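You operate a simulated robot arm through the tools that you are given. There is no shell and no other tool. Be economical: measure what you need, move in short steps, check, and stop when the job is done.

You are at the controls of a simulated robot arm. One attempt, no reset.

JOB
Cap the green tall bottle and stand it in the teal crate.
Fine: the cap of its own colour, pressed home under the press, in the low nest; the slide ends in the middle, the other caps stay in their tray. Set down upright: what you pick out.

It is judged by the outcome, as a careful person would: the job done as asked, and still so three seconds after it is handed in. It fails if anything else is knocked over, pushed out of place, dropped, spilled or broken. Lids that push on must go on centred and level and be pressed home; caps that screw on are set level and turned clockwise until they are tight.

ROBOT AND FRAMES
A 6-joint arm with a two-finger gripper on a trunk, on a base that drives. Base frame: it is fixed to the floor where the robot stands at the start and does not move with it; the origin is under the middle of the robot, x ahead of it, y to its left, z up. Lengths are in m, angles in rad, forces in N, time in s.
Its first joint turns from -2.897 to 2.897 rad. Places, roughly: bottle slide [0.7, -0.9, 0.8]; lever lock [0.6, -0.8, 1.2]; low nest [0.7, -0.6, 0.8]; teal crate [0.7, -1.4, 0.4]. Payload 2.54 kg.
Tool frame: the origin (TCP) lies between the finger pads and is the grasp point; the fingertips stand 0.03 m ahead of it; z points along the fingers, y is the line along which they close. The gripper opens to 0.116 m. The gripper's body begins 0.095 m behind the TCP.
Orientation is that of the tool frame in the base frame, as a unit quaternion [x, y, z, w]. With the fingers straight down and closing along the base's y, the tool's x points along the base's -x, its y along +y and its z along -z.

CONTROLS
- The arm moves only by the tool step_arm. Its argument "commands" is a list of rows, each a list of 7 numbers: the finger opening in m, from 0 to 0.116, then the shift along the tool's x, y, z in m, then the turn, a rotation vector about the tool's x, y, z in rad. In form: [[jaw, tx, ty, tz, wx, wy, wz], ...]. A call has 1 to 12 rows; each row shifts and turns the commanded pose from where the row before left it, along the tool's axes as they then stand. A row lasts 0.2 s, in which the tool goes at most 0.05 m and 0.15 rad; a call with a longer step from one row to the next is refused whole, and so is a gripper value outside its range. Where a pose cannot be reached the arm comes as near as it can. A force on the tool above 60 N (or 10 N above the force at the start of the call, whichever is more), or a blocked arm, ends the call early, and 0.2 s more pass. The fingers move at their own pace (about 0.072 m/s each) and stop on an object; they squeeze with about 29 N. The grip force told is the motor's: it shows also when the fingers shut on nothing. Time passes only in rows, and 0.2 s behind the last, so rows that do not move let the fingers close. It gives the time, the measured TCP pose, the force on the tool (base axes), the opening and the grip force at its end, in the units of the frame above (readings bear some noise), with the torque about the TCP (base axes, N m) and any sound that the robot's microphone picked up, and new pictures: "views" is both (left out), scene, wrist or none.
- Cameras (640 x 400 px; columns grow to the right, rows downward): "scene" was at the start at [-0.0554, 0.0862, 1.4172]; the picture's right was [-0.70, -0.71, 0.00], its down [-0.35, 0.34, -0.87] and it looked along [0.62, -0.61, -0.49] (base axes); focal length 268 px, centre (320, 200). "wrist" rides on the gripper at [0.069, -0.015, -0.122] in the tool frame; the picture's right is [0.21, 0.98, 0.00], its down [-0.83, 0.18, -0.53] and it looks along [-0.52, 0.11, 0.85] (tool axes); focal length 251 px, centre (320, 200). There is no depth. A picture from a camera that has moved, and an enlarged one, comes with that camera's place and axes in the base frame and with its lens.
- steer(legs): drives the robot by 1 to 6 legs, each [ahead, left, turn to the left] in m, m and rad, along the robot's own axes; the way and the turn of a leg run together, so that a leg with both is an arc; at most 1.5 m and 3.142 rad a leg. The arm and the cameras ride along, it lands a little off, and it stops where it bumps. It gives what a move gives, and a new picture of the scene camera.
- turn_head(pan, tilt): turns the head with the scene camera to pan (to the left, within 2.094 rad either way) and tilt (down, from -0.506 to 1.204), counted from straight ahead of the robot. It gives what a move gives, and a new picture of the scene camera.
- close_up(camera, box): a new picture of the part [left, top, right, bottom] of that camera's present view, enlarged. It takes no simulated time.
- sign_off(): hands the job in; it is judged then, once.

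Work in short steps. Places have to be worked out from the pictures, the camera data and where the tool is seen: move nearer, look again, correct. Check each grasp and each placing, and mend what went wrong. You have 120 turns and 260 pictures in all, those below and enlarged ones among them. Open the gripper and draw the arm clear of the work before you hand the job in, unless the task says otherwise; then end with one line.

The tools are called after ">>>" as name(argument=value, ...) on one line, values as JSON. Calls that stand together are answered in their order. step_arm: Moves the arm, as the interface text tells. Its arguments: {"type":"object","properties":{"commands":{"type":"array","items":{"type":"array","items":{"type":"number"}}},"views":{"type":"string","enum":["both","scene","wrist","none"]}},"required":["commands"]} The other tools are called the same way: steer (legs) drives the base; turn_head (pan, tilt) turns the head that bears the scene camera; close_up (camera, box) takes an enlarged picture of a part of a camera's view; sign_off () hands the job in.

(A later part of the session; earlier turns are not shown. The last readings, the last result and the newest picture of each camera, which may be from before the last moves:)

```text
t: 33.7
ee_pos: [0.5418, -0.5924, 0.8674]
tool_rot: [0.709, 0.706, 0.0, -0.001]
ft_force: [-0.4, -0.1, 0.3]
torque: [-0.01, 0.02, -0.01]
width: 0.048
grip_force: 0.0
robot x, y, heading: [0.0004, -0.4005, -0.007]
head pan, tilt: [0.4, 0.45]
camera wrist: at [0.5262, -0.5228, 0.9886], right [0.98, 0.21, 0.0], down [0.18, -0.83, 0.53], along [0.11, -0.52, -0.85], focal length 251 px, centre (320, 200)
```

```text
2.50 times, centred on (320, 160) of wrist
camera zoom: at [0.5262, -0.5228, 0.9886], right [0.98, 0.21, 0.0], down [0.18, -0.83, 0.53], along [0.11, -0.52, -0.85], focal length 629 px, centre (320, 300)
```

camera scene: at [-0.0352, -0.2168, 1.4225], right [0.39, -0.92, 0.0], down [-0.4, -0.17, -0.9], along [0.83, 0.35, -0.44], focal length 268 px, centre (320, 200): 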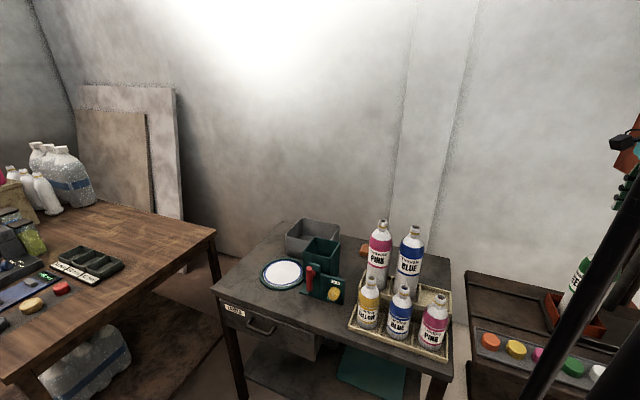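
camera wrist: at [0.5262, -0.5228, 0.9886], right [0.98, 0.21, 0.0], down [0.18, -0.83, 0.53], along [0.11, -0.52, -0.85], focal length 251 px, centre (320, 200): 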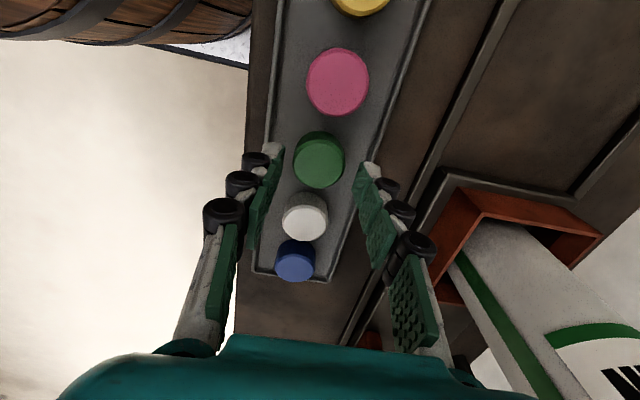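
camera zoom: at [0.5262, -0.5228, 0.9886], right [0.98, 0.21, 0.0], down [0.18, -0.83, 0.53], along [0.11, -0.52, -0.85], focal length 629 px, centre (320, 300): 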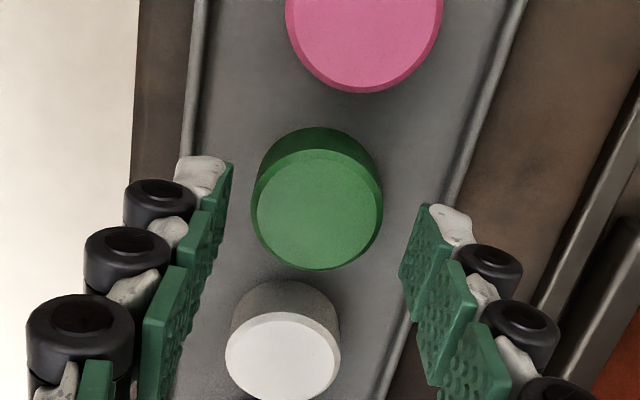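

The cap top is at z 0.825 and centred between the fingers. I'll lower 27 mm and close.

>>> step_arm(commands=[[0.048, 0, -0.001, 0.015, 0, 0, 0], [0.048, 0, 0, 0.012, 0, 0, 0], [0.03, 0, 0, 0, 0, 0, 0], [0.0, 0, 0, 0, 0, 0, 0], [0.0, 0, 0, 0, 0, 0, 0]], views="none")

>>> close_up(camera="wrist", box=[220, 80, 420, 240])

```text
t: 34.9
ee_pos: [0.541, -0.5928, 0.8398]
tool_rot: [0.708, 0.706, -0.001, 0.001]
ft_force: [-0.1, 0.9, 0.9]
torque: [0.01, 0.0, -0.02]
width: 0.034
grip_force: 29.2
robot x, y, heading: [-0.0032, -0.4028, -0.003]
head pan, tilt: [0.4, 0.45]
```

```text
2.50 times, centred on (320, 160) of wrist
camera zoom: at [0.5254, -0.5224, 0.9616], right [0.98, 0.21, 0.0], down [0.18, -0.83, 0.53], along [0.11, -0.52, -0.85], focal length 629 px, centre (320, 300)
```

zoom: 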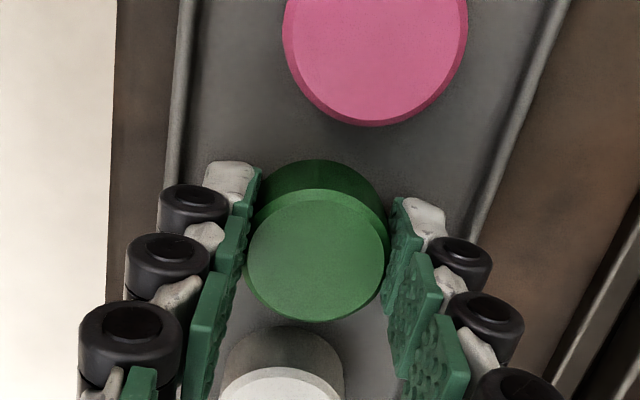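

The cap is gripped (0.034 m). I'll lift it straight up and then over the bottle mouth.

>>> step_arm(commands=[[0, 0, 0, -0.02, 0, 0, 0], [0, 0, 0, -0.045, 0, 0, 0], [0, 0, 0, -0.05, 0, 0, 0], [0, 0, 0, -0.05, 0, 0, 0], [0, 0, 0, -0.05, 0, 0, 0], [0, 0, 0, -0.05, 0, 0, 0], [0, 0, 0, -0.05, 0, 0, 0], [0, -0.0, 0.045, 0, 0, 0, 0], [0, -0.01, 0.045, 0, 0, 0, 0], [0, -0.035, 0.03, 0, 0, 0, 0], [0, 0, 0.031, 0, 0, 0, 0], [0, 0, 0, 0, 0, 0, 0]], views="wrist")

>>> close_up(camera="wrist", box=[220, 80, 420, 240])

```text
t: 37.5
ee_pos: [0.6899, -0.6395, 1.1551]
tool_rot: [0.708, 0.706, 0.0, 0.0]
ft_force: [0.2, 0.5, -0.2]
torque: [0.03, 0.0, 0.02]
width: 0.0338
grip_force: 28.9
robot x, y, heading: [-0.0008, -0.4022, -0.006]
head pan, tilt: [0.4, 0.45]
camera wrist: at [0.6762, -0.5686, 1.2757], right [0.98, 0.21, 0.0], down [0.18, -0.83, 0.53], along [0.11, -0.52, -0.85], focal length 251 px, centre (320, 200)
```

wrist: 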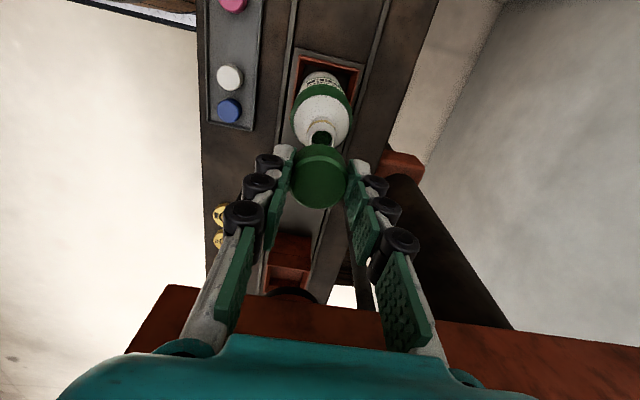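

```text
2.50 times, centred on (320, 160) of wrist
camera zoom: at [0.6762, -0.5686, 1.2757], right [0.98, 0.21, 0.0], down [0.18, -0.83, 0.53], along [0.11, -0.52, -0.85], focal length 629 px, centre (320, 300)
```

zoom: 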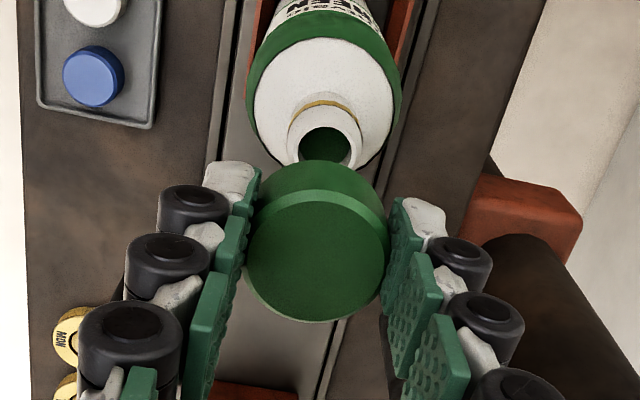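

Cap and mouth differ by about (+2.4, +2.5) mm. I'll correct that and descend to just above the mouth.

>>> step_arm(commands=[[0, 0.0025, 0.0024, 0, 0, 0, 0], [0, 0, 0, 0.03, 0, 0, 0], [0, 0, 0, 0.015, 0, 0, 0], [0, 0, 0, 0, 0, 0, 0]], views="none")

>>> close_up(camera="wrist", box=[220, 80, 420, 240])

>>> close_up(camera="scene", box=[540, 140, 640, 300])

```text
t: 38.5
ee_pos: [0.6941, -0.6362, 1.11]
tool_rot: [0.708, 0.706, 0.0, 0.0]
ft_force: [-0.3, -0.3, 0.6]
torque: [-0.03, -0.05, -0.05]
width: 0.0339
grip_force: 29.5
robot x, y, heading: [-0.005, -0.4014, -0.006]
head pan, tilt: [0.4, 0.45]
```

```text
2.50 times, centred on (320, 160) of wrist
camera zoom: at [0.6787, -0.566, 1.2309], right [0.98, 0.21, 0.0], down [0.18, -0.83, 0.53], along [0.11, -0.52, -0.85], focal length 629 px, centre (320, 300)
```

zoom: 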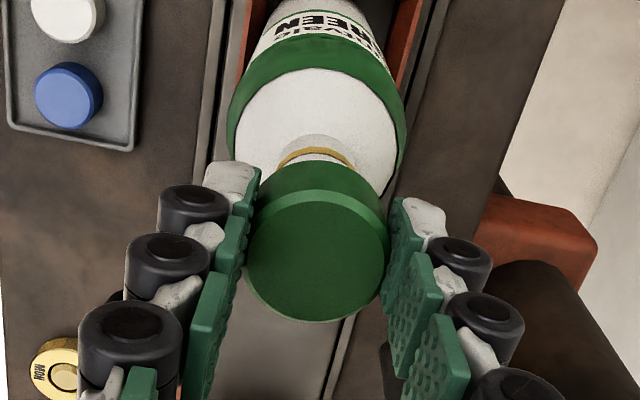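

```text
2.50 times, centred on (590, 220) of scene
camera zoom: at [-0.0353, -0.2168, 1.4225], right [0.39, -0.92, 0.0], down [-0.4, -0.17, -0.9], along [0.83, 0.35, -0.44], focal length 669 px, centre (-355, 150)
```

zoom: 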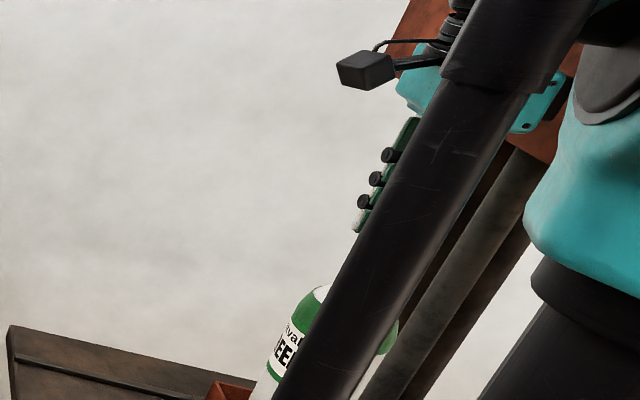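

Aligned in x, since the neck and cap share a column. I'll descend slowly to contact.

>>> step_arm(commands=[[0, 0, 0, 0.005, 0, 0, 0], [0, 0, 0, 0.004, 0, 0, 0], [0, 0, 0, 0.003, 0, 0, 0], [0, 0, 0, 0.0, 0, 0, 0]], views="none")

>>> close_up(camera="wrist", box=[220, 80, 420, 240])

```text
t: 39.5
ee_pos: [0.6923, -0.6364, 1.0975]
tool_rot: [0.709, 0.706, 0.0, 0.0]
ft_force: [0.1, -0.6, -0.4]
torque: [0.01, 0.0, 0.0]
width: 0.0341
grip_force: 29.1
robot x, y, heading: [-0.0016, -0.3998, -0.003]
head pan, tilt: [0.4, 0.45]
```

```text
2.50 times, centred on (320, 160) of wrist
camera zoom: at [0.6786, -0.5653, 1.2193], right [0.98, 0.21, 0.0], down [0.18, -0.83, 0.53], along [0.11, -0.52, -0.85], focal length 629 px, centre (320, 300)
```

zoom: 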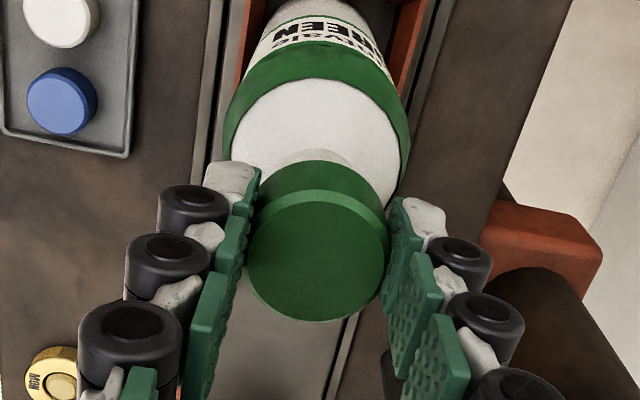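

>>> step_arm(commands=[[0, 0, 0, 0.003, 0, 0, 0], [0, 0, 0, 0.003, 0, 0, 0], [0, 0, 0, 0.002, 0, 0, 0], [0, 0, 0, 0.0, 0, 0, 0]], views="none")

>>> close_up(camera="wrist", box=[220, 80, 420, 240])

```text
t: 40.5
ee_pos: [0.6942, -0.6357, 1.0905]
tool_rot: [0.708, 0.706, 0.0, -0.001]
ft_force: [1.5, 0.7, -0.1]
torque: [-0.01, 0.0, -0.01]
width: 0.0339
grip_force: 29.3
robot x, y, heading: [0.0001, -0.4042, -0.0]
head pan, tilt: [0.4, 0.45]
```

```text
2.50 times, centred on (320, 160) of wrist
camera zoom: at [0.6786, -0.5655, 1.2113], right [0.98, 0.21, 0.0], down [0.18, -0.83, 0.53], along [0.11, -0.52, -0.85], focal length 629 px, centre (320, 300)
```

zoom: 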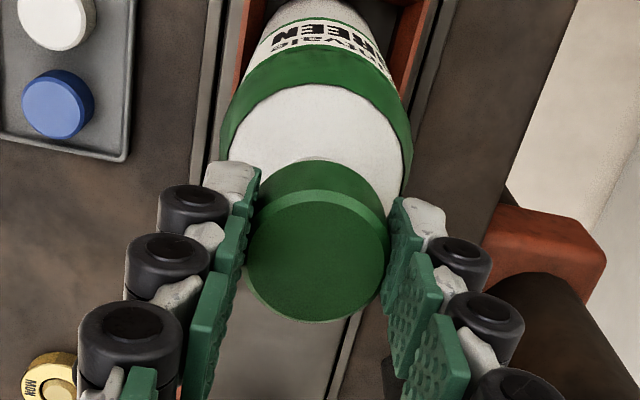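

No vertical contact yet, so I'll continue in small steps.

>>> step_arm(commands=[[0, 0, 0, 0.003, 0, 0, 0], [0, 0, 0, 0.003, 0, 0, 0], [0, 0, 0, 0.0, 0, 0, 0]], views="none")

>>> close_up(camera="wrist", box=[220, 80, 420, 240])

```text
t: 41.3
ee_pos: [0.6928, -0.6354, 1.0841]
tool_rot: [0.709, 0.706, 0.0, 0.0]
ft_force: [1.7, -1.1, 23.2]
torque: [-0.16, -0.05, -0.01]
width: 0.0337
grip_force: 29.3
robot x, y, heading: [-0.0017, -0.4017, -0.008]
head pan, tilt: [0.4, 0.45]
```

```text
2.50 times, centred on (320, 160) of wrist
camera zoom: at [0.6779, -0.5651, 1.206], right [0.98, 0.21, 0.0], down [0.18, -0.83, 0.53], along [0.11, -0.52, -0.85], focal length 629 px, centre (320, 300)
```

zoom: 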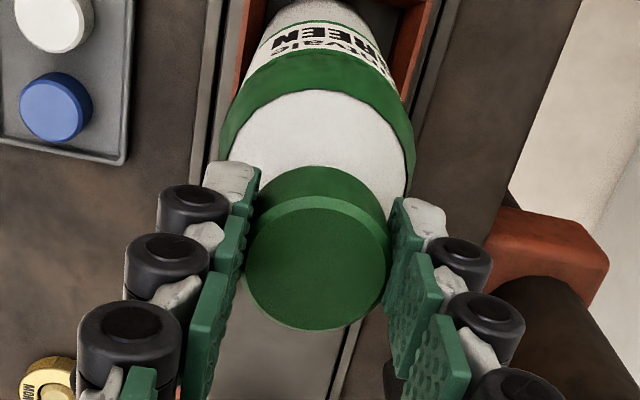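

Contact at 23 N, so the cap rests on the mouth. I'll release gently, rise and inspect.

>>> step_arm(commands=[[0, 0, 0, -0.002, 0, 0, 0], [0.03, 0, 0, 0, 0, 0, 0], [0.036, 0, 0, 0, 0, 0, 0], [0.045, 0, 0, 0, 0, 0, 0], [0.055, 0, 0, 0, 0, 0, 0], [0.055, 0, 0, -0.03, 0, 0, 0], [0.055, 0, 0, -0.04, 0, 0, 0], [0.055, 0, 0, -0.02, 0, 0, 0]], views="wrist")

>>> close_up(camera="wrist", box=[240, 40, 400, 180])

>>> close_up(camera="scene", box=[540, 140, 640, 300])

```text
t: 43.1
ee_pos: [0.6934, -0.6358, 1.1743]
tool_rot: [0.708, 0.706, 0.0, 0.0]
ft_force: [0.2, -1.1, -0.6]
torque: [0.01, 0.01, 0.01]
width: 0.0549
grip_force: 0.1
robot x, y, heading: [0.0005, -0.4067, 0.0]
head pan, tilt: [0.4, 0.45]
camera wrist: at [0.6784, -0.5658, 1.2975], right [0.98, 0.21, 0.0], down [0.18, -0.83, 0.53], along [0.11, -0.52, -0.85], focal length 251 px, centre (320, 200)
```

wrist: 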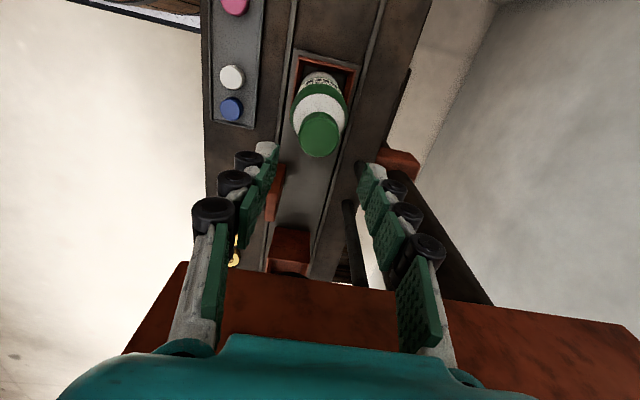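

```text
2.86 times, centred on (320, 110) of wrist
camera zoom: at [0.6784, -0.5658, 1.2975], right [0.98, 0.21, 0.0], down [0.18, -0.83, 0.53], along [0.11, -0.52, -0.85], focal length 718 px, centre (320, 457)
```

zoom: 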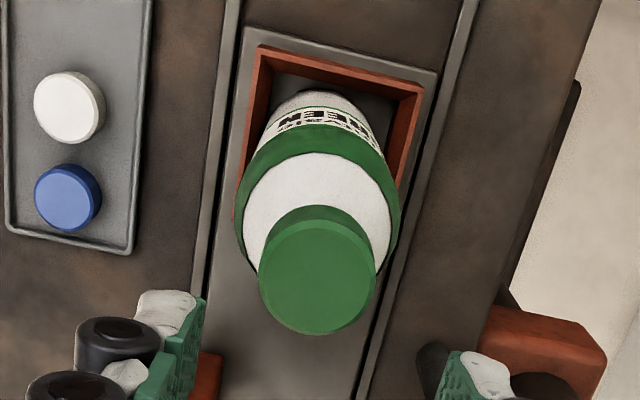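

```text
2.50 times, centred on (590, 220) of scene
camera zoom: at [-0.0352, -0.2168, 1.4225], right [0.39, -0.92, 0.0], down [-0.4, -0.17, -0.9], along [0.83, 0.35, -0.44], focal length 669 px, centre (-355, 150)
```

zoom: 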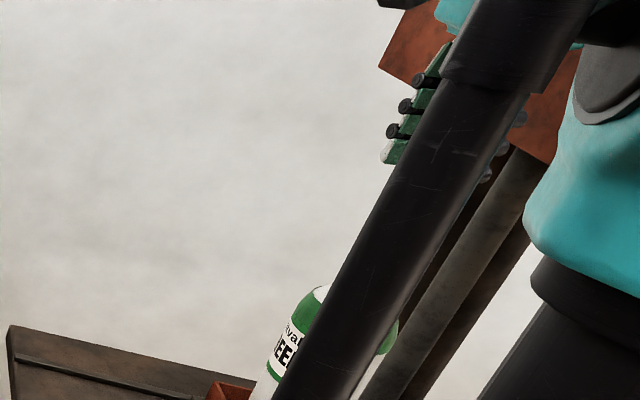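

The cap sits centred on the mouth. I'll take the arm away to the left so the head camera can inspect the cap, lock, lever and slide.

>>> step_arm(commands=[[0.055, 0.045, 0, 0, 0, 0, 0], [0.055, 0.045, 0, 0, 0, 0, 0], [0.055, 0.04, -0.025, 0, 0, 0, 0], [0.055, 0.04, -0.025, 0, 0, 0, 0], [0.055, 0.04, -0.025, 0, 0, 0, 0], [0.055, 0.04, -0.025, 0, 0, 0, 0], [0.055, 0.04, -0.025, 0, 0, 0, 0], [0.055, 0.04, -0.025, 0, 0, 0, 0], [0.055, 0.04, -0.025, 0, 0, 0, 0], [0.055, 0.04, -0.025, 0, 0, 0, 0], [0.055, 0.04, -0.025, 0, 0, 0, 0], [0.055, 0.045, 0, 0, 0, 0, 0]], views="none")

>>> step_arm(commands=[[0.055, 0.045, 0, 0, 0, 0, 0], [0.055, 0.045, 0, 0, 0, 0, 0], [0.055, 0.045, 0, 0, 0, 0, 0]], views="none")

>>> turn_head(pan=-0.7, tilt=0.35)

```text
t: 45.7
ee_pos: [0.4698, -0.14, 1.177]
tool_rot: [0.708, 0.706, 0.001, 0.0]
ft_force: [0.0, 0.0, -0.4]
torque: [0.01, -0.01, 0.03]
width: 0.0548
grip_force: 0.0
robot x, y, heading: [-0.0017, -0.4047, -0.005]
head pan, tilt: [0.4, 0.45]
```

```text
t: 46.5
ee_pos: [0.4707, -0.0059, 1.1762]
tool_rot: [0.708, 0.706, 0.0, 0.0]
ft_force: [0.3, 0.0, 0.0]
torque: [0.1, 0.0, 0.02]
width: 0.055
grip_force: 0.1
robot x, y, heading: [-0.0026, -0.4033, -0.007]
head pan, tilt: [0.4, 0.45]
```

```text
t: 47.8
ee_pos: [0.4703, -0.0053, 1.1761]
tool_rot: [0.708, 0.707, 0.0, 0.001]
ft_force: [-0.5, -0.5, 0.1]
torque: [-0.01, -0.02, -0.02]
width: 0.055
grip_force: 0.0
robot x, y, heading: [-0.0003, -0.3985, -0.005]
head pan, tilt: [-0.7, 0.351]
camera scene: at [-0.049, -0.3122, 1.4316], right [-0.65, -0.76, 0.0], down [-0.26, 0.22, -0.94], along [0.72, -0.61, -0.34], focal length 268 px, centre (320, 200)
```

scene: 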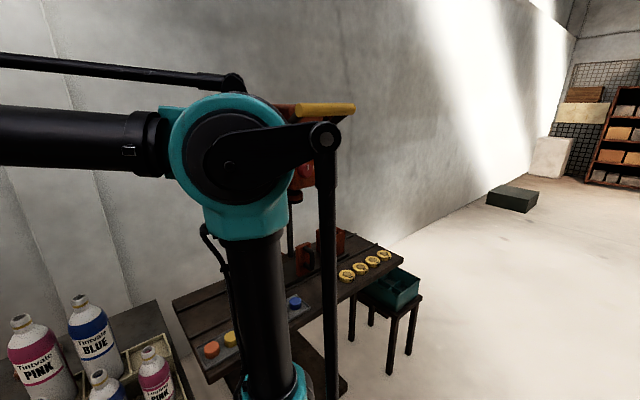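

The upper arm blocks the view. I'll drive right so the press is straight ahead while the arm stays to the left.

>>> steer(legs=[[0, -0.4, 0]])

>>> turn_head(pan=-0.1, tilt=0.3)

```text
t: 50.3
ee_pos: [0.4685, -0.4041, 1.1765]
tool_rot: [0.707, 0.707, 0.0, 0.0]
ft_force: [-0.4, -0.2, -0.1]
torque: [0.01, 0.02, 0.05]
width: 0.0549
grip_force: 0.0
robot x, y, heading: [-0.0021, -0.7959, 0.001]
head pan, tilt: [-0.7, 0.351]
camera scene: at [-0.05, -0.7109, 1.4317], right [-0.64, -0.76, 0.0], down [-0.26, 0.22, -0.94], along [0.72, -0.61, -0.34], focal length 268 px, centre (320, 200)
```

scene: 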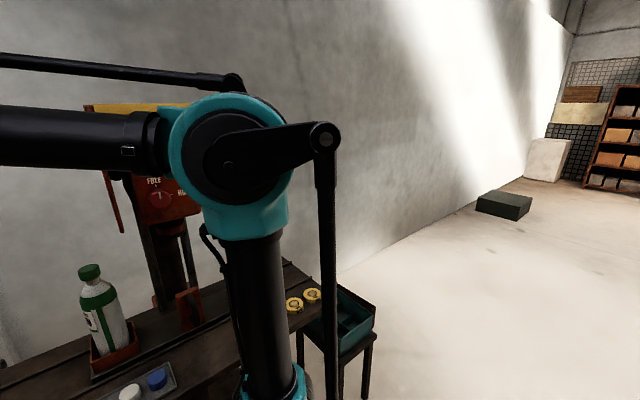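

```text
t: 51.3
ee_pos: [0.4688, -0.404, 1.1775]
tool_rot: [0.707, 0.707, 0.001, 0.001]
ft_force: [-1.0, 0.1, 0.0]
torque: [-0.01, 0.02, -0.02]
width: 0.0548
grip_force: 0.1
robot x, y, heading: [0.0007, -0.805, 0.003]
head pan, tilt: [-0.099, 0.3]
camera scene: at [-0.0283, -0.6602, 1.4364], right [-0.1, -0.99, 0.0], down [-0.29, 0.03, -0.96], along [0.95, -0.1, -0.3], focal length 268 px, centre (320, 200)
```

scene: 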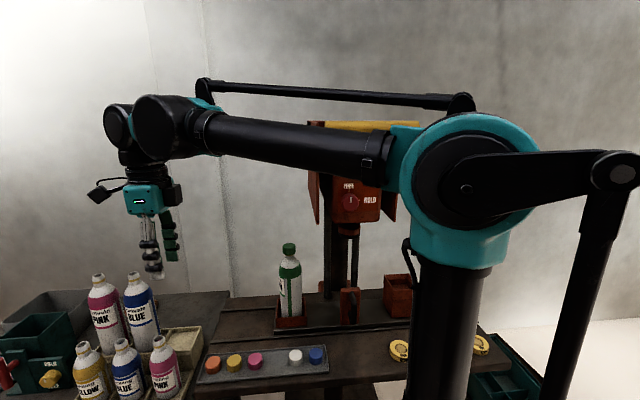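

>>> close_up(camera="scene", box=[250, 230, 430, 350])

>>> close_up(camera="scene", box=[300, 110, 430, 240])

```text
3.33 times, centred on (340, 290) of scene
camera zoom: at [-0.0283, -0.6602, 1.4364], right [-0.1, -0.99, 0.0], down [-0.29, 0.03, -0.96], along [0.95, -0.1, -0.3], focal length 892 px, centre (253, -100)
```

zoom: 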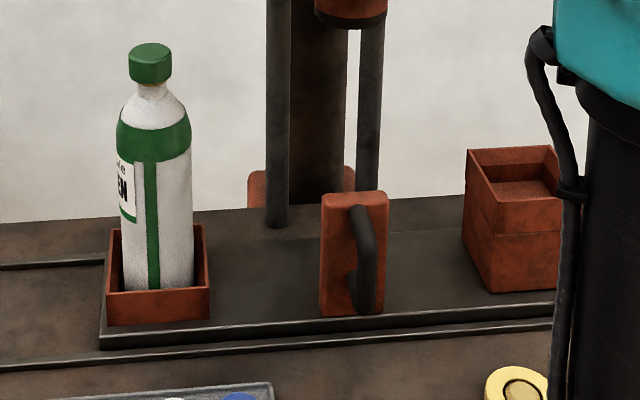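

```text
3.08 times, centred on (365, 175) of scene
camera zoom: at [-0.0283, -0.6602, 1.4364], right [-0.1, -0.99, 0.0], down [-0.29, 0.03, -0.96], along [0.95, -0.1, -0.3], focal length 824 px, centre (182, 277)
```

zoom: 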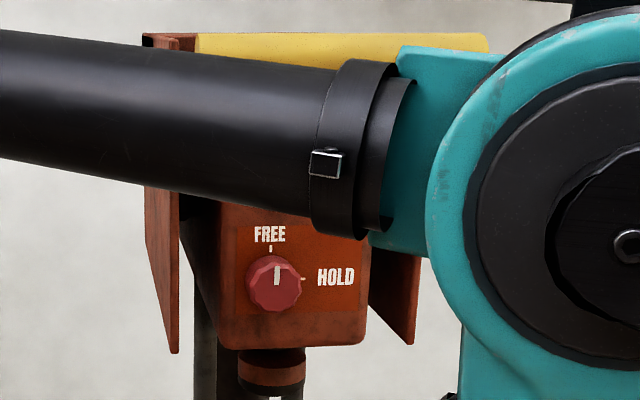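

The cap sits level on the neck, and the lock pointer appears to be at FREE. The slide's D-handle is near (0.63, -0.83, 0.88) and the ram is at y -0.824, so the slide must go about 0.187 toward -y. The press is overhead, so I'll come from the front with a tilted tool: first turn back, retract and centre.

>>> step_arm(commands=[[0.055, 0, -0.02, 0, 0, 0, -0.1427], [0.055, 0, -0.02, 0, 0, 0, -0.1427], [0.055, 0, -0.02, 0, 0, 0, -0.1427], [0.055, 0, -0.02, 0, 0, 0, -0.1427], [0.055, 0, -0.02, 0, 0, 0, -0.1427], [0.055, 0, -0.0, 0, 0, 0, -0.1427], [0.055, 0, -0.0, 0, 0, 0, -0.1427], [0.055, 0, 0, 0, 0, 0, -0.1427], [0.055, 0, 0, 0, 0, 0, -0.1427], [0.055, 0, 0, 0, 0, 0, -0.1427], [0.055, 0, 0, 0, 0, 0, -0.1427]], views="none")

```text
t: 53.7
ee_pos: [0.3738, -0.4316, 1.1774]
tool_rot: [-0.001, 1.0, 0.0, 0.001]
ft_force: [0.8, -0.5, 0.3]
torque: [-0.02, 0.02, 0.01]
width: 0.055
grip_force: 0.1
robot x, y, heading: [-0.0009, -0.7974, 0.001]
head pan, tilt: [-0.099, 0.3]
```

>>> step_arm(commands=[[0.055, 0.008, -0.045, 0, 0, 0, 0], [0.055, 0.008, -0.045, 0, 0, 0, 0], [0.055, 0.008, -0.045, 0, 0, 0, 0], [0.055, 0.008, -0.045, 0, 0, 0, 0], [0.055, 0, -0.045, 0, 0, 0, 0], [0.055, 0, -0.045, 0, 0, 0, 0], [0.055, 0, -0.045, 0, 0, 0, 0], [0.055, 0, -0.045, 0, 0, 0, 0], [0.055, 0, -0.03, 0, 0, 0, 0]], views="none")

>>> step_arm(commands=[[0.055, 0, 0, 0, 0, -0.131, 0], [0.055, 0, 0, 0, 0, -0.131, 0], [0.055, 0, 0, 0, 0, -0.131, 0], [0.055, 0, 0, 0, 0, -0.131, 0], [0.055, 0, 0, 0, 0, -0.131, 0], [0.055, 0, 0, 0, 0, -0.131, 0]])

```text
t: 55.7
ee_pos: [0.3433, -0.8204, 1.1765]
tool_rot: [0.0, 1.0, 0.0, 0.0]
ft_force: [0.7, -1.3, -0.2]
torque: [0.02, -0.02, -0.01]
width: 0.0548
grip_force: 0.1
robot x, y, heading: [-0.0021, -0.8016, -0.001]
head pan, tilt: [-0.099, 0.3]
```

```text
t: 57.1
ee_pos: [0.4137, -0.7577, 1.2395]
tool_rot: [0.002, 0.923, -0.001, 0.384]
ft_force: [-0.9, -0.5, 0.1]
torque: [-0.02, -0.05, -0.04]
width: 0.0551
grip_force: 0.0
out of reach, approached as far as the arm can: row 2, 3, 4, 5, 6
robot x, y, heading: [-0.0004, -0.8052, 0.0]
head pan, tilt: [-0.099, 0.3]
camera scene: at [-0.0286, -0.6602, 1.4364], right [-0.1, -0.99, 0.0], down [-0.29, 0.03, -0.96], along [0.95, -0.1, -0.3], focal length 268 px, centre (320, 200)
camera wrist: at [0.2785, -0.7707, 1.2751], right [-0.15, 0.98, -0.15], down [0.2, 0.18, 0.96], along [0.97, 0.11, -0.23], focal length 251 px, centre (320, 200)
```

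scene: 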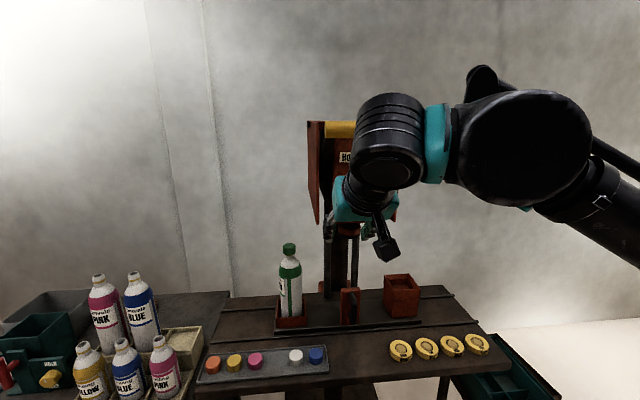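
wrist: 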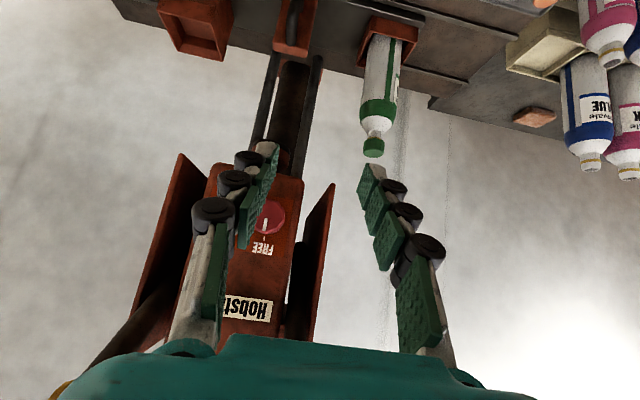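

The tilt is done; the arm drifted a little to reach it but is clear. The wrist view confirms the lock pointer is at FREE. I'll descend toward a pre-grasp pose in front of the slide handle.

>>> step_arm(commands=[[0.055, 0.0228, -0.012, 0.0384, 0, 0, 0], [0.055, 0.0228, -0.012, 0.0384, 0, 0, 0], [0.055, 0.0228, -0.012, 0.0384, 0, 0, 0], [0.055, 0.0228, -0.012, 0.0384, 0, 0, 0], [0.055, 0.0228, -0.012, 0.0384, 0, 0, 0], [0.055, 0.0228, -0.012, 0.0384, 0, 0, 0], [0.055, 0, 0, 0, 0, 0, 0]])

```text
t: 58.7
ee_pos: [0.518, -0.7834, 1.0]
tool_rot: [0.0, 0.924, 0.0, 0.383]
ft_force: [-0.4, -0.2, 0.5]
torque: [0.02, -0.03, -0.01]
width: 0.0549
grip_force: 0.0
out of reach, approached as far as the arm can: row 1, 2, 3, 4
robot x, y, heading: [-0.0005, -0.8017, 0.003]
head pan, tilt: [-0.099, 0.3]
camera scene: at [-0.0283, -0.6603, 1.4364], right [-0.1, -0.99, 0.0], down [-0.29, 0.03, -0.96], along [0.95, -0.1, -0.3], focal length 268 px, centre (320, 200)
camera wrist: at [0.383, -0.7965, 1.0368], right [-0.15, 0.98, -0.15], down [0.21, 0.18, 0.96], along [0.97, 0.11, -0.23], focal length 251 px, centre (320, 200)
```

scene: 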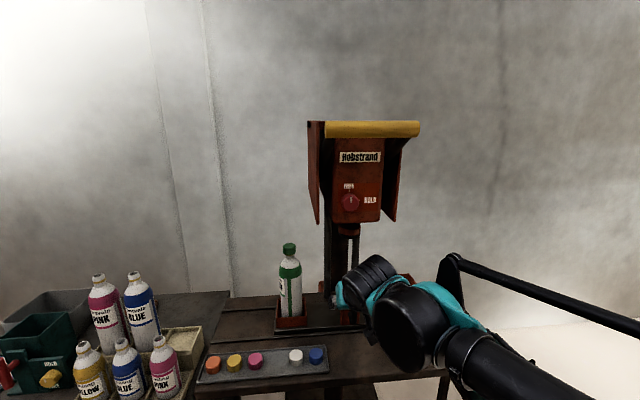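
wrist: 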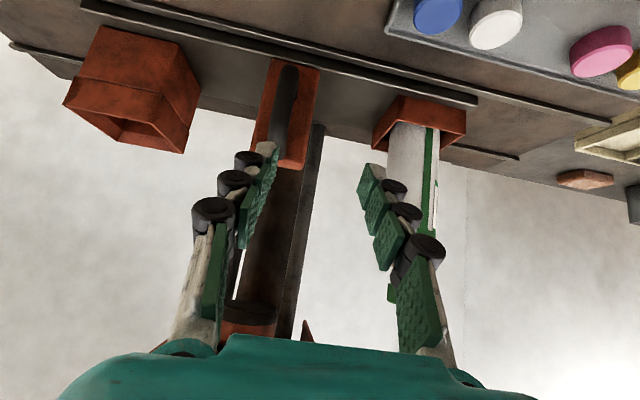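

From the two views, the handle block's front face is at x 0.644, spanning y -0.792…-0.853 and z up to 0.945. The bar is at about (0.615, -0.822). I'll go to a pre-grasp pose on that line.

>>> step_arm(commands=[[0.055, 0.01, -0.019, 0.031, 0, 0, 0], [0.055, 0.0098, -0.0196, 0.031, 0, 0, 0], [0.055, 0, 0, 0, 0, 0, 0]])

>>> close_up(camera="wrist", box=[220, 80, 420, 240])

```text
t: 59.5
ee_pos: [0.548, -0.8221, 0.9425]
tool_rot: [0.0, 0.924, 0.0, 0.383]
ft_force: [0.1, -0.4, 0.1]
torque: [-0.02, 0.02, -0.03]
width: 0.0549
grip_force: 0.0
robot x, y, heading: [0.0022, -0.8013, 0.001]
head pan, tilt: [-0.099, 0.3]
camera scene: at [-0.0283, -0.6603, 1.4364], right [-0.1, -0.99, 0.0], down [-0.29, 0.03, -0.96], along [0.95, -0.1, -0.3], focal length 268 px, centre (320, 200)
camera wrist: at [0.4133, -0.8349, 0.9786], right [-0.15, 0.98, -0.15], down [0.21, 0.18, 0.96], along [0.97, 0.11, -0.23], focal length 251 px, centre (320, 200)
```

scene: 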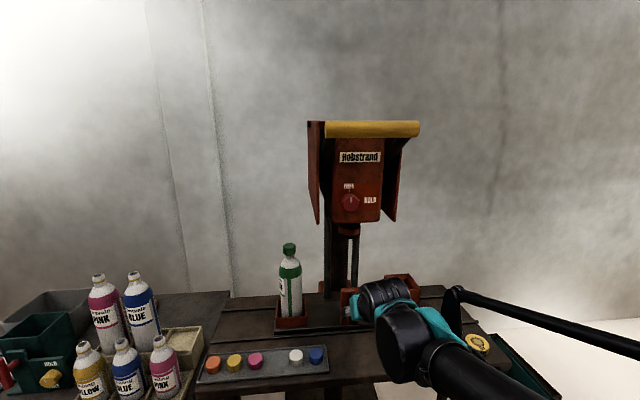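
wrist: 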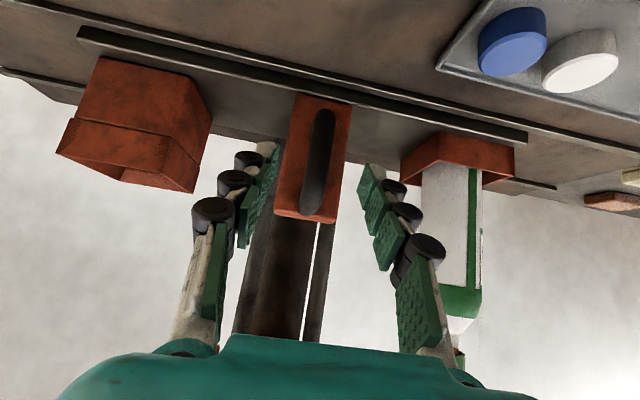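

```text
2.50 times, centred on (320, 160) of wrist
camera zoom: at [0.4133, -0.8349, 0.9786], right [-0.15, 0.98, -0.15], down [0.21, 0.18, 0.96], along [0.97, 0.11, -0.23], focal length 629 px, centre (320, 300)
```

zoom: 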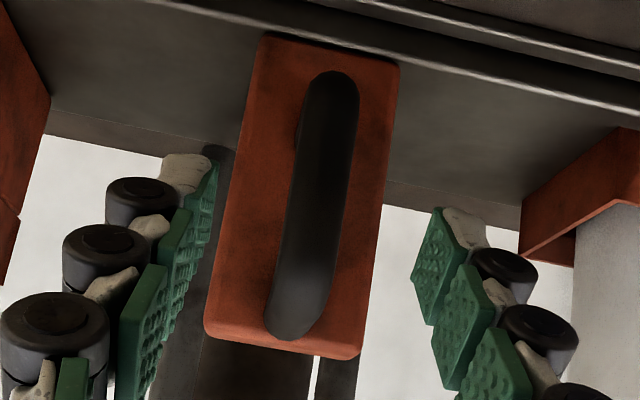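

The bar is centred between the fingers. I'll advance along the tool axis, watching the force.

>>> step_arm(commands=[[0.055, 0, 0, 0.03, 0, 0, 0], [0.055, 0, 0, 0.03, 0, 0, 0], [0.055, 0, 0, 0.012, 0, 0, 0], [0.055, 0, 0, 0, 0, 0, 0]], views="wrist")

```text
t: 60.5
ee_pos: [0.5984, -0.8218, 0.8911]
tool_rot: [0.0, 0.924, 0.0, 0.383]
ft_force: [-0.2, 0.6, 0.1]
torque: [0.0, 0.02, -0.01]
width: 0.0549
grip_force: 0.0
robot x, y, heading: [-0.0011, -0.8003, 0.003]
head pan, tilt: [-0.099, 0.3]
camera wrist: at [0.4636, -0.8346, 0.9276], right [-0.15, 0.98, -0.15], down [0.21, 0.18, 0.96], along [0.97, 0.11, -0.23], focal length 251 px, centre (320, 200)
```

wrist: 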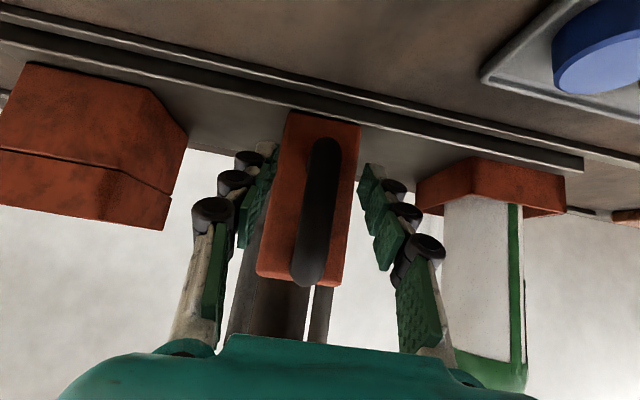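

The fingers straddle the bar with no contact. I'll close on it.

>>> step_arm(commands=[[0.03, 0, 0, 0, 0, 0, 0], [0.0, 0, 0, 0, 0, 0, 0], [0.0, 0, 0, 0, 0, 0, 0], [0.0, 0, 0, 0, 0, 0, 0]], views="wrist")

```text
t: 61.5
ee_pos: [0.5985, -0.8211, 0.8906]
tool_rot: [0.0, 0.923, 0.001, 0.384]
ft_force: [-0.3, 0.0, -2.3]
torque: [0.04, -0.08, 0.03]
width: 0.0176
grip_force: 42.6
robot x, y, heading: [-0.0003, -0.8033, 0.0]
head pan, tilt: [-0.099, 0.3]
camera wrist: at [0.4636, -0.8345, 0.9277], right [-0.15, 0.98, -0.15], down [0.21, 0.18, 0.96], along [0.97, 0.11, -0.23], focal length 251 px, centre (320, 200)
```

wrist: 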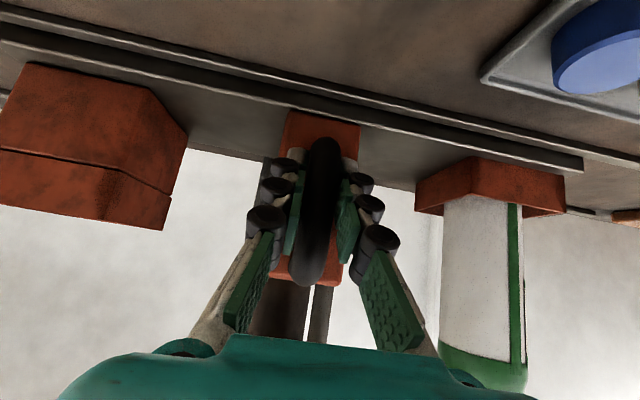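

The bar is gripped at 0.0176 m. I'll slide toward -y with a gentle ramp.

>>> step_arm(commands=[[0, 0, -0.004, 0, 0, 0, 0], [0, 0, -0.008, 0, 0, 0, 0], [0, 0, -0.012, 0, 0, 0, 0], [0, 0, -0.015, 0, 0, 0, 0], [0, 0, -0.018, 0, 0, 0, 0], [0, 0, -0.018, 0, 0, 0, 0], [0, 0, -0.018, 0, 0, 0, 0], [0, 0, -0.018, 0, 0, 0, 0], [0, 0, -0.018, 0, 0, 0, 0], [0, 0, -0.014, 0, 0, 0, 0], [0, 0, -0.01, 0, 0, 0, 0], [0, 0, -0.006, 0, 0, 0, 0]])

```text
t: 64.1
ee_pos: [0.5989, -0.9818, 0.8906]
tool_rot: [0.0, 0.924, -0.001, 0.383]
ft_force: [2.3, -2.8, 6.0]
torque: [-0.13, -0.26, -0.06]
width: 0.0175
grip_force: 43.4
robot x, y, heading: [-0.0031, -0.7997, 0.0]
head pan, tilt: [-0.099, 0.3]
camera scene: at [-0.0284, -0.6603, 1.4364], right [-0.1, -0.99, 0.0], down [-0.29, 0.03, -0.96], along [0.95, -0.1, -0.3], focal length 268 px, centre (320, 200)
camera wrist: at [0.4635, -0.9953, 0.9277], right [-0.15, 0.98, -0.15], down [0.21, 0.18, 0.96], along [0.97, 0.11, -0.23], focal length 251 px, centre (320, 200)
```

scene: 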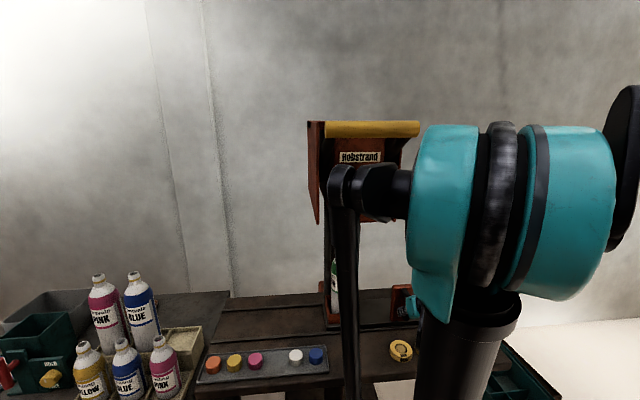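
wrist: 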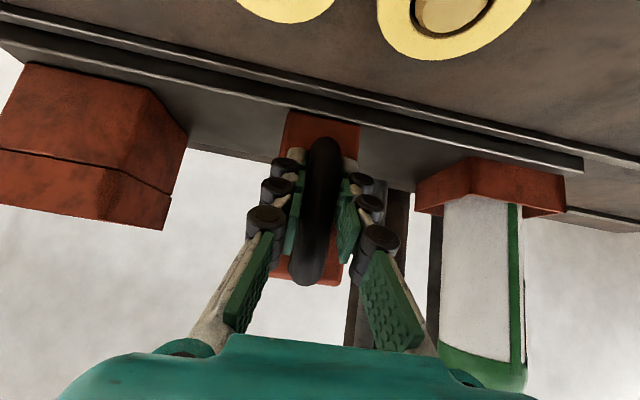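

It has slid 0.161 smoothly. I'll continue slowly to the end stop.

>>> step_arm(commands=[[0, 0, -0.008, 0, 0, 0, 0], [0, 0, -0.006, 0, 0, 0, 0], [0, 0, -0.005, 0, 0, 0, 0], [0, 0, -0.004, 0, 0, 0, 0], [0, 0, -0.003, 0, 0, 0, 0], [0, 0, 0, 0, 0, 0, 0]], views="none")

```text
t: 65.6
ee_pos: [0.5981, -1.0021, 0.8916]
tool_rot: [-0.001, 0.923, 0.004, 0.385]
ft_force: [-1.3, 11.9, 11.1]
torque: [0.3, -0.45, 0.12]
width: 0.0176
grip_force: 42.9
robot x, y, heading: [0.0008, -0.8049, -0.0]
head pan, tilt: [-0.099, 0.3]
stopped in row 6: the force on the tool passed its limit at 61 N (the readings are from after the stop); the commanded pose is now the measured one
```

It hit the hard stop at y -1.002, so the low nest should be under the ram. I'll release and back off to check.

>>> step_arm(commands=[[0.03, 0, 0, 0, 0, 0, 0], [0.055, 0, 0, 0, 0, 0, 0], [0.055, 0, 0, 0, 0, 0, 0], [0.055, 0, 0, -0.04, 0, 0, 0], [0.055, 0, 0, -0.04, 0, 0, 0], [0.055, 0, 0, -0.04, 0, 0, 0], [0.055, 0, 0, -0.04, 0, 0, 0]])

```text
t: 67.2
ee_pos: [0.4842, -1.0041, 1.0048]
tool_rot: [-0.001, 0.924, 0.003, 0.383]
ft_force: [-0.7, 0.1, 0.2]
torque: [0.02, 0.02, 0.03]
width: 0.055
grip_force: 0.0
robot x, y, heading: [0.0007, -0.7977, -0.006]
head pan, tilt: [-0.099, 0.3]
camera scene: at [-0.0284, -0.6597, 1.4364], right [-0.1, -1.0, 0.0], down [-0.29, 0.03, -0.96], along [0.95, -0.09, -0.3], focal length 268 px, centre (320, 200)
camera wrist: at [0.3498, -1.0181, 1.0408], right [-0.16, 0.98, -0.15], down [0.2, 0.18, 0.96], along [0.97, 0.12, -0.23], focal length 251 px, centre (320, 200)
```

scene: 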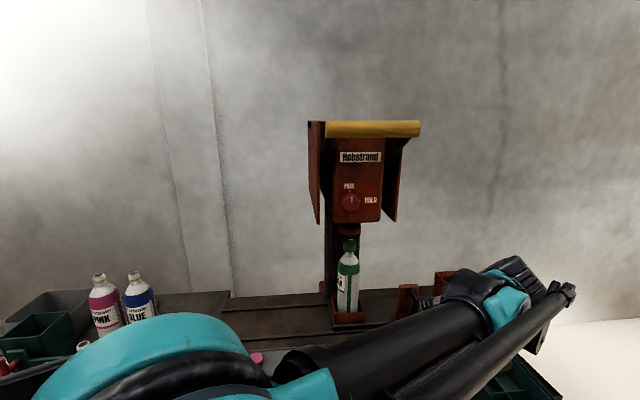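
wrist: 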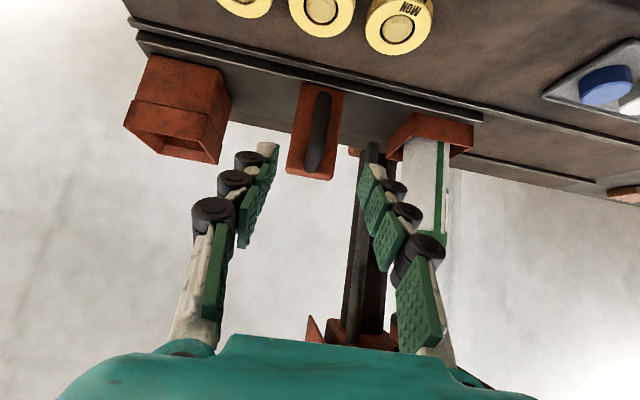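

>>> close_up(camera="scene", box=[300, 210, 400, 340])

>>> close_up(camera="scene", box=[290, 100, 430, 240])

```text
3.08 times, centred on (350, 275) of scene
camera zoom: at [-0.0284, -0.6597, 1.4364], right [-0.1, -1.0, 0.0], down [-0.29, 0.03, -0.96], along [0.95, -0.09, -0.3], focal length 824 px, centre (228, -31)
```

zoom: 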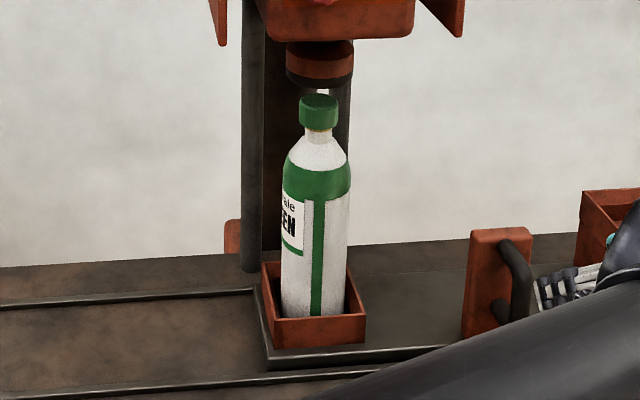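

```text
2.86 times, centred on (360, 170) of scene
camera zoom: at [-0.0284, -0.6597, 1.4364], right [-0.1, -1.0, 0.0], down [-0.29, 0.03, -0.96], along [0.95, -0.09, -0.3], focal length 765 px, centre (206, 286)
```

zoom: 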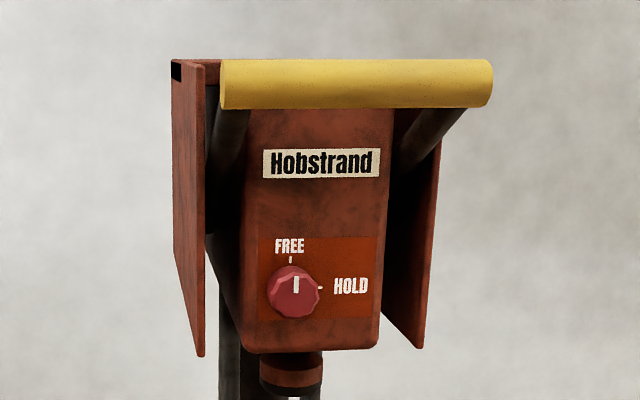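

The bottle is directly under the ram with the cap level and centred. The lever bar is at about (0.526, -0.823, 1.41), 0.2 m long. I plan to lay the closed fingers, nearly horizontal, over the bar and press down. That needs the robot a bit further back, so I'll check the floor behind first.

>>> turn_head(pan=-2.09, tilt=0.8)

>>> turn_head(pan=2.09, tilt=0.8)

```text
t: 69.1
ee_pos: [0.4849, -1.0038, 1.0039]
tool_rot: [-0.001, 0.923, 0.004, 0.384]
ft_force: [0.1, -0.4, -0.8]
torque: [0.04, 0.02, 0.04]
width: 0.0551
grip_force: 0.0
robot x, y, heading: [-0.0023, -0.7999, 0.0]
head pan, tilt: [-2.089, 0.799]
camera scene: at [-0.1612, -0.7205, 1.392], right [-0.87, 0.49, 0.0], down [0.35, 0.62, -0.7], along [-0.34, -0.61, -0.72], focal length 268 px, centre (320, 200)
```

scene: 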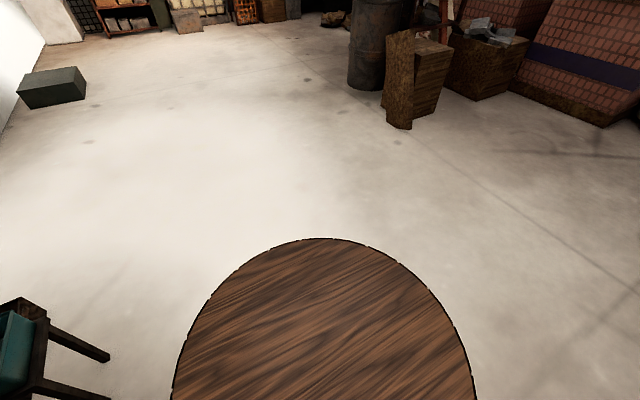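

```text
t: 72.5
ee_pos: [0.4862, -1.0026, 1.0024]
tool_rot: [-0.001, 0.923, 0.003, 0.384]
ft_force: [-0.1, 0.2, -0.1]
torque: [0.0, 0.03, -0.02]
width: 0.055
grip_force: 0.0
robot x, y, heading: [-0.0032, -0.8007, 0.0]
head pan, tilt: [2.089, 0.799]
camera scene: at [-0.1612, -0.5803, 1.392], right [0.87, 0.5, 0.0], down [0.36, -0.62, -0.7], along [-0.35, 0.61, -0.72], focal length 268 px, centre (320, 200)
```

scene: 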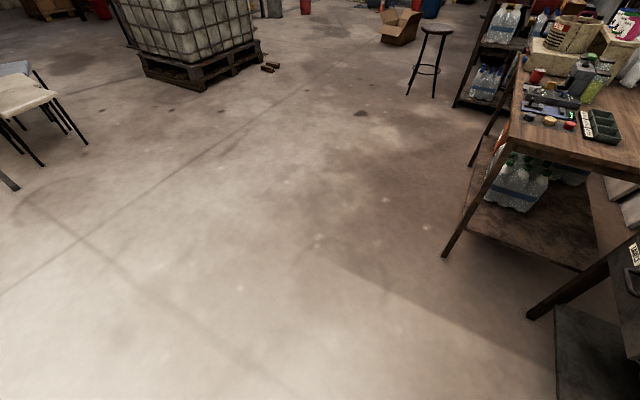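

The floor behind is clear. I'll back up 0.25 m and look forward again.

>>> steer(legs=[[-0.25, 0, 0]])

>>> step_arm(commands=[[0.0, 0.0, 0.03, 0, 0, -0.131, 0], [0.0, 0, 0.03, 0, 0, -0.131, 0], [0.0, 0, 0.03, 0, 0, -0.131, 0], [0.0, 0, 0.03, 0, 0, -0.131, 0], [0.0, 0, 0.03, 0, 0, -0.131, 0], [0.0, 0, 0.03, 0, 0, -0.131, 0]], views="none")

>>> turn_head(pan=-0.1, tilt=0.3)

```text
t: 74.4
ee_pos: [0.2345, -1.0048, 1.0041]
tool_rot: [0.0, 0.923, 0.003, 0.384]
ft_force: [-0.8, 0.1, 0.2]
torque: [-0.02, -0.02, -0.01]
width: 0.0549
grip_force: 0.0
robot x, y, heading: [-0.2515, -0.8021, -0.003]
head pan, tilt: [2.089, 0.799]
camera scene: at [-0.4124, -0.5799, 1.392], right [0.87, 0.49, 0.0], down [0.35, -0.62, -0.7], along [-0.34, 0.61, -0.72], focal length 268 px, centre (320, 200)
```

scene: 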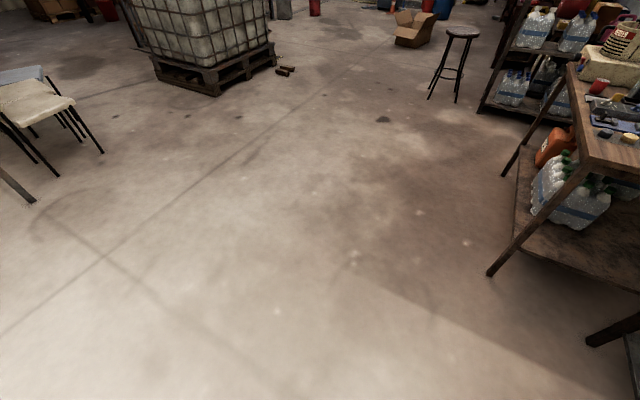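

```text
t: 75.8
ee_pos: [0.2905, -0.9546, 1.0545]
tool_rot: [0.068, 0.704, -0.069, 0.703]
ft_force: [-0.5, 0.6, -0.6]
torque: [-0.01, -0.02, 0.01]
width: 0.0
grip_force: 28.8
out of reach, approached as far as the arm can: row 2, 3, 4, 5
robot x, y, heading: [-0.2532, -0.7955, -0.003]
head pan, tilt: [2.089, 0.799]
stopped in row 6: the arm was blocked; the commanded pose is now the measured one
```

```text
t: 77.9
ee_pos: [0.2911, -0.9545, 1.0547]
tool_rot: [0.069, 0.704, -0.069, 0.704]
ft_force: [0.0, 0.2, 0.3]
torque: [-0.03, 0.01, 0.01]
width: 0.0002
grip_force: 28.7
robot x, y, heading: [-0.2547, -0.8, -0.002]
head pan, tilt: [-0.099, 0.3]
camera scene: at [-0.2762, -0.649, 1.4353], right [-0.1, -0.99, 0.01], down [-0.3, 0.02, -0.95], along [0.95, -0.1, -0.3], focal length 268 px, centre (320, 200)
```

scene: 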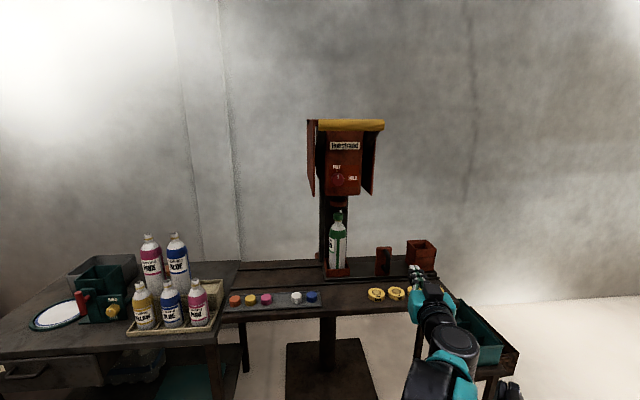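

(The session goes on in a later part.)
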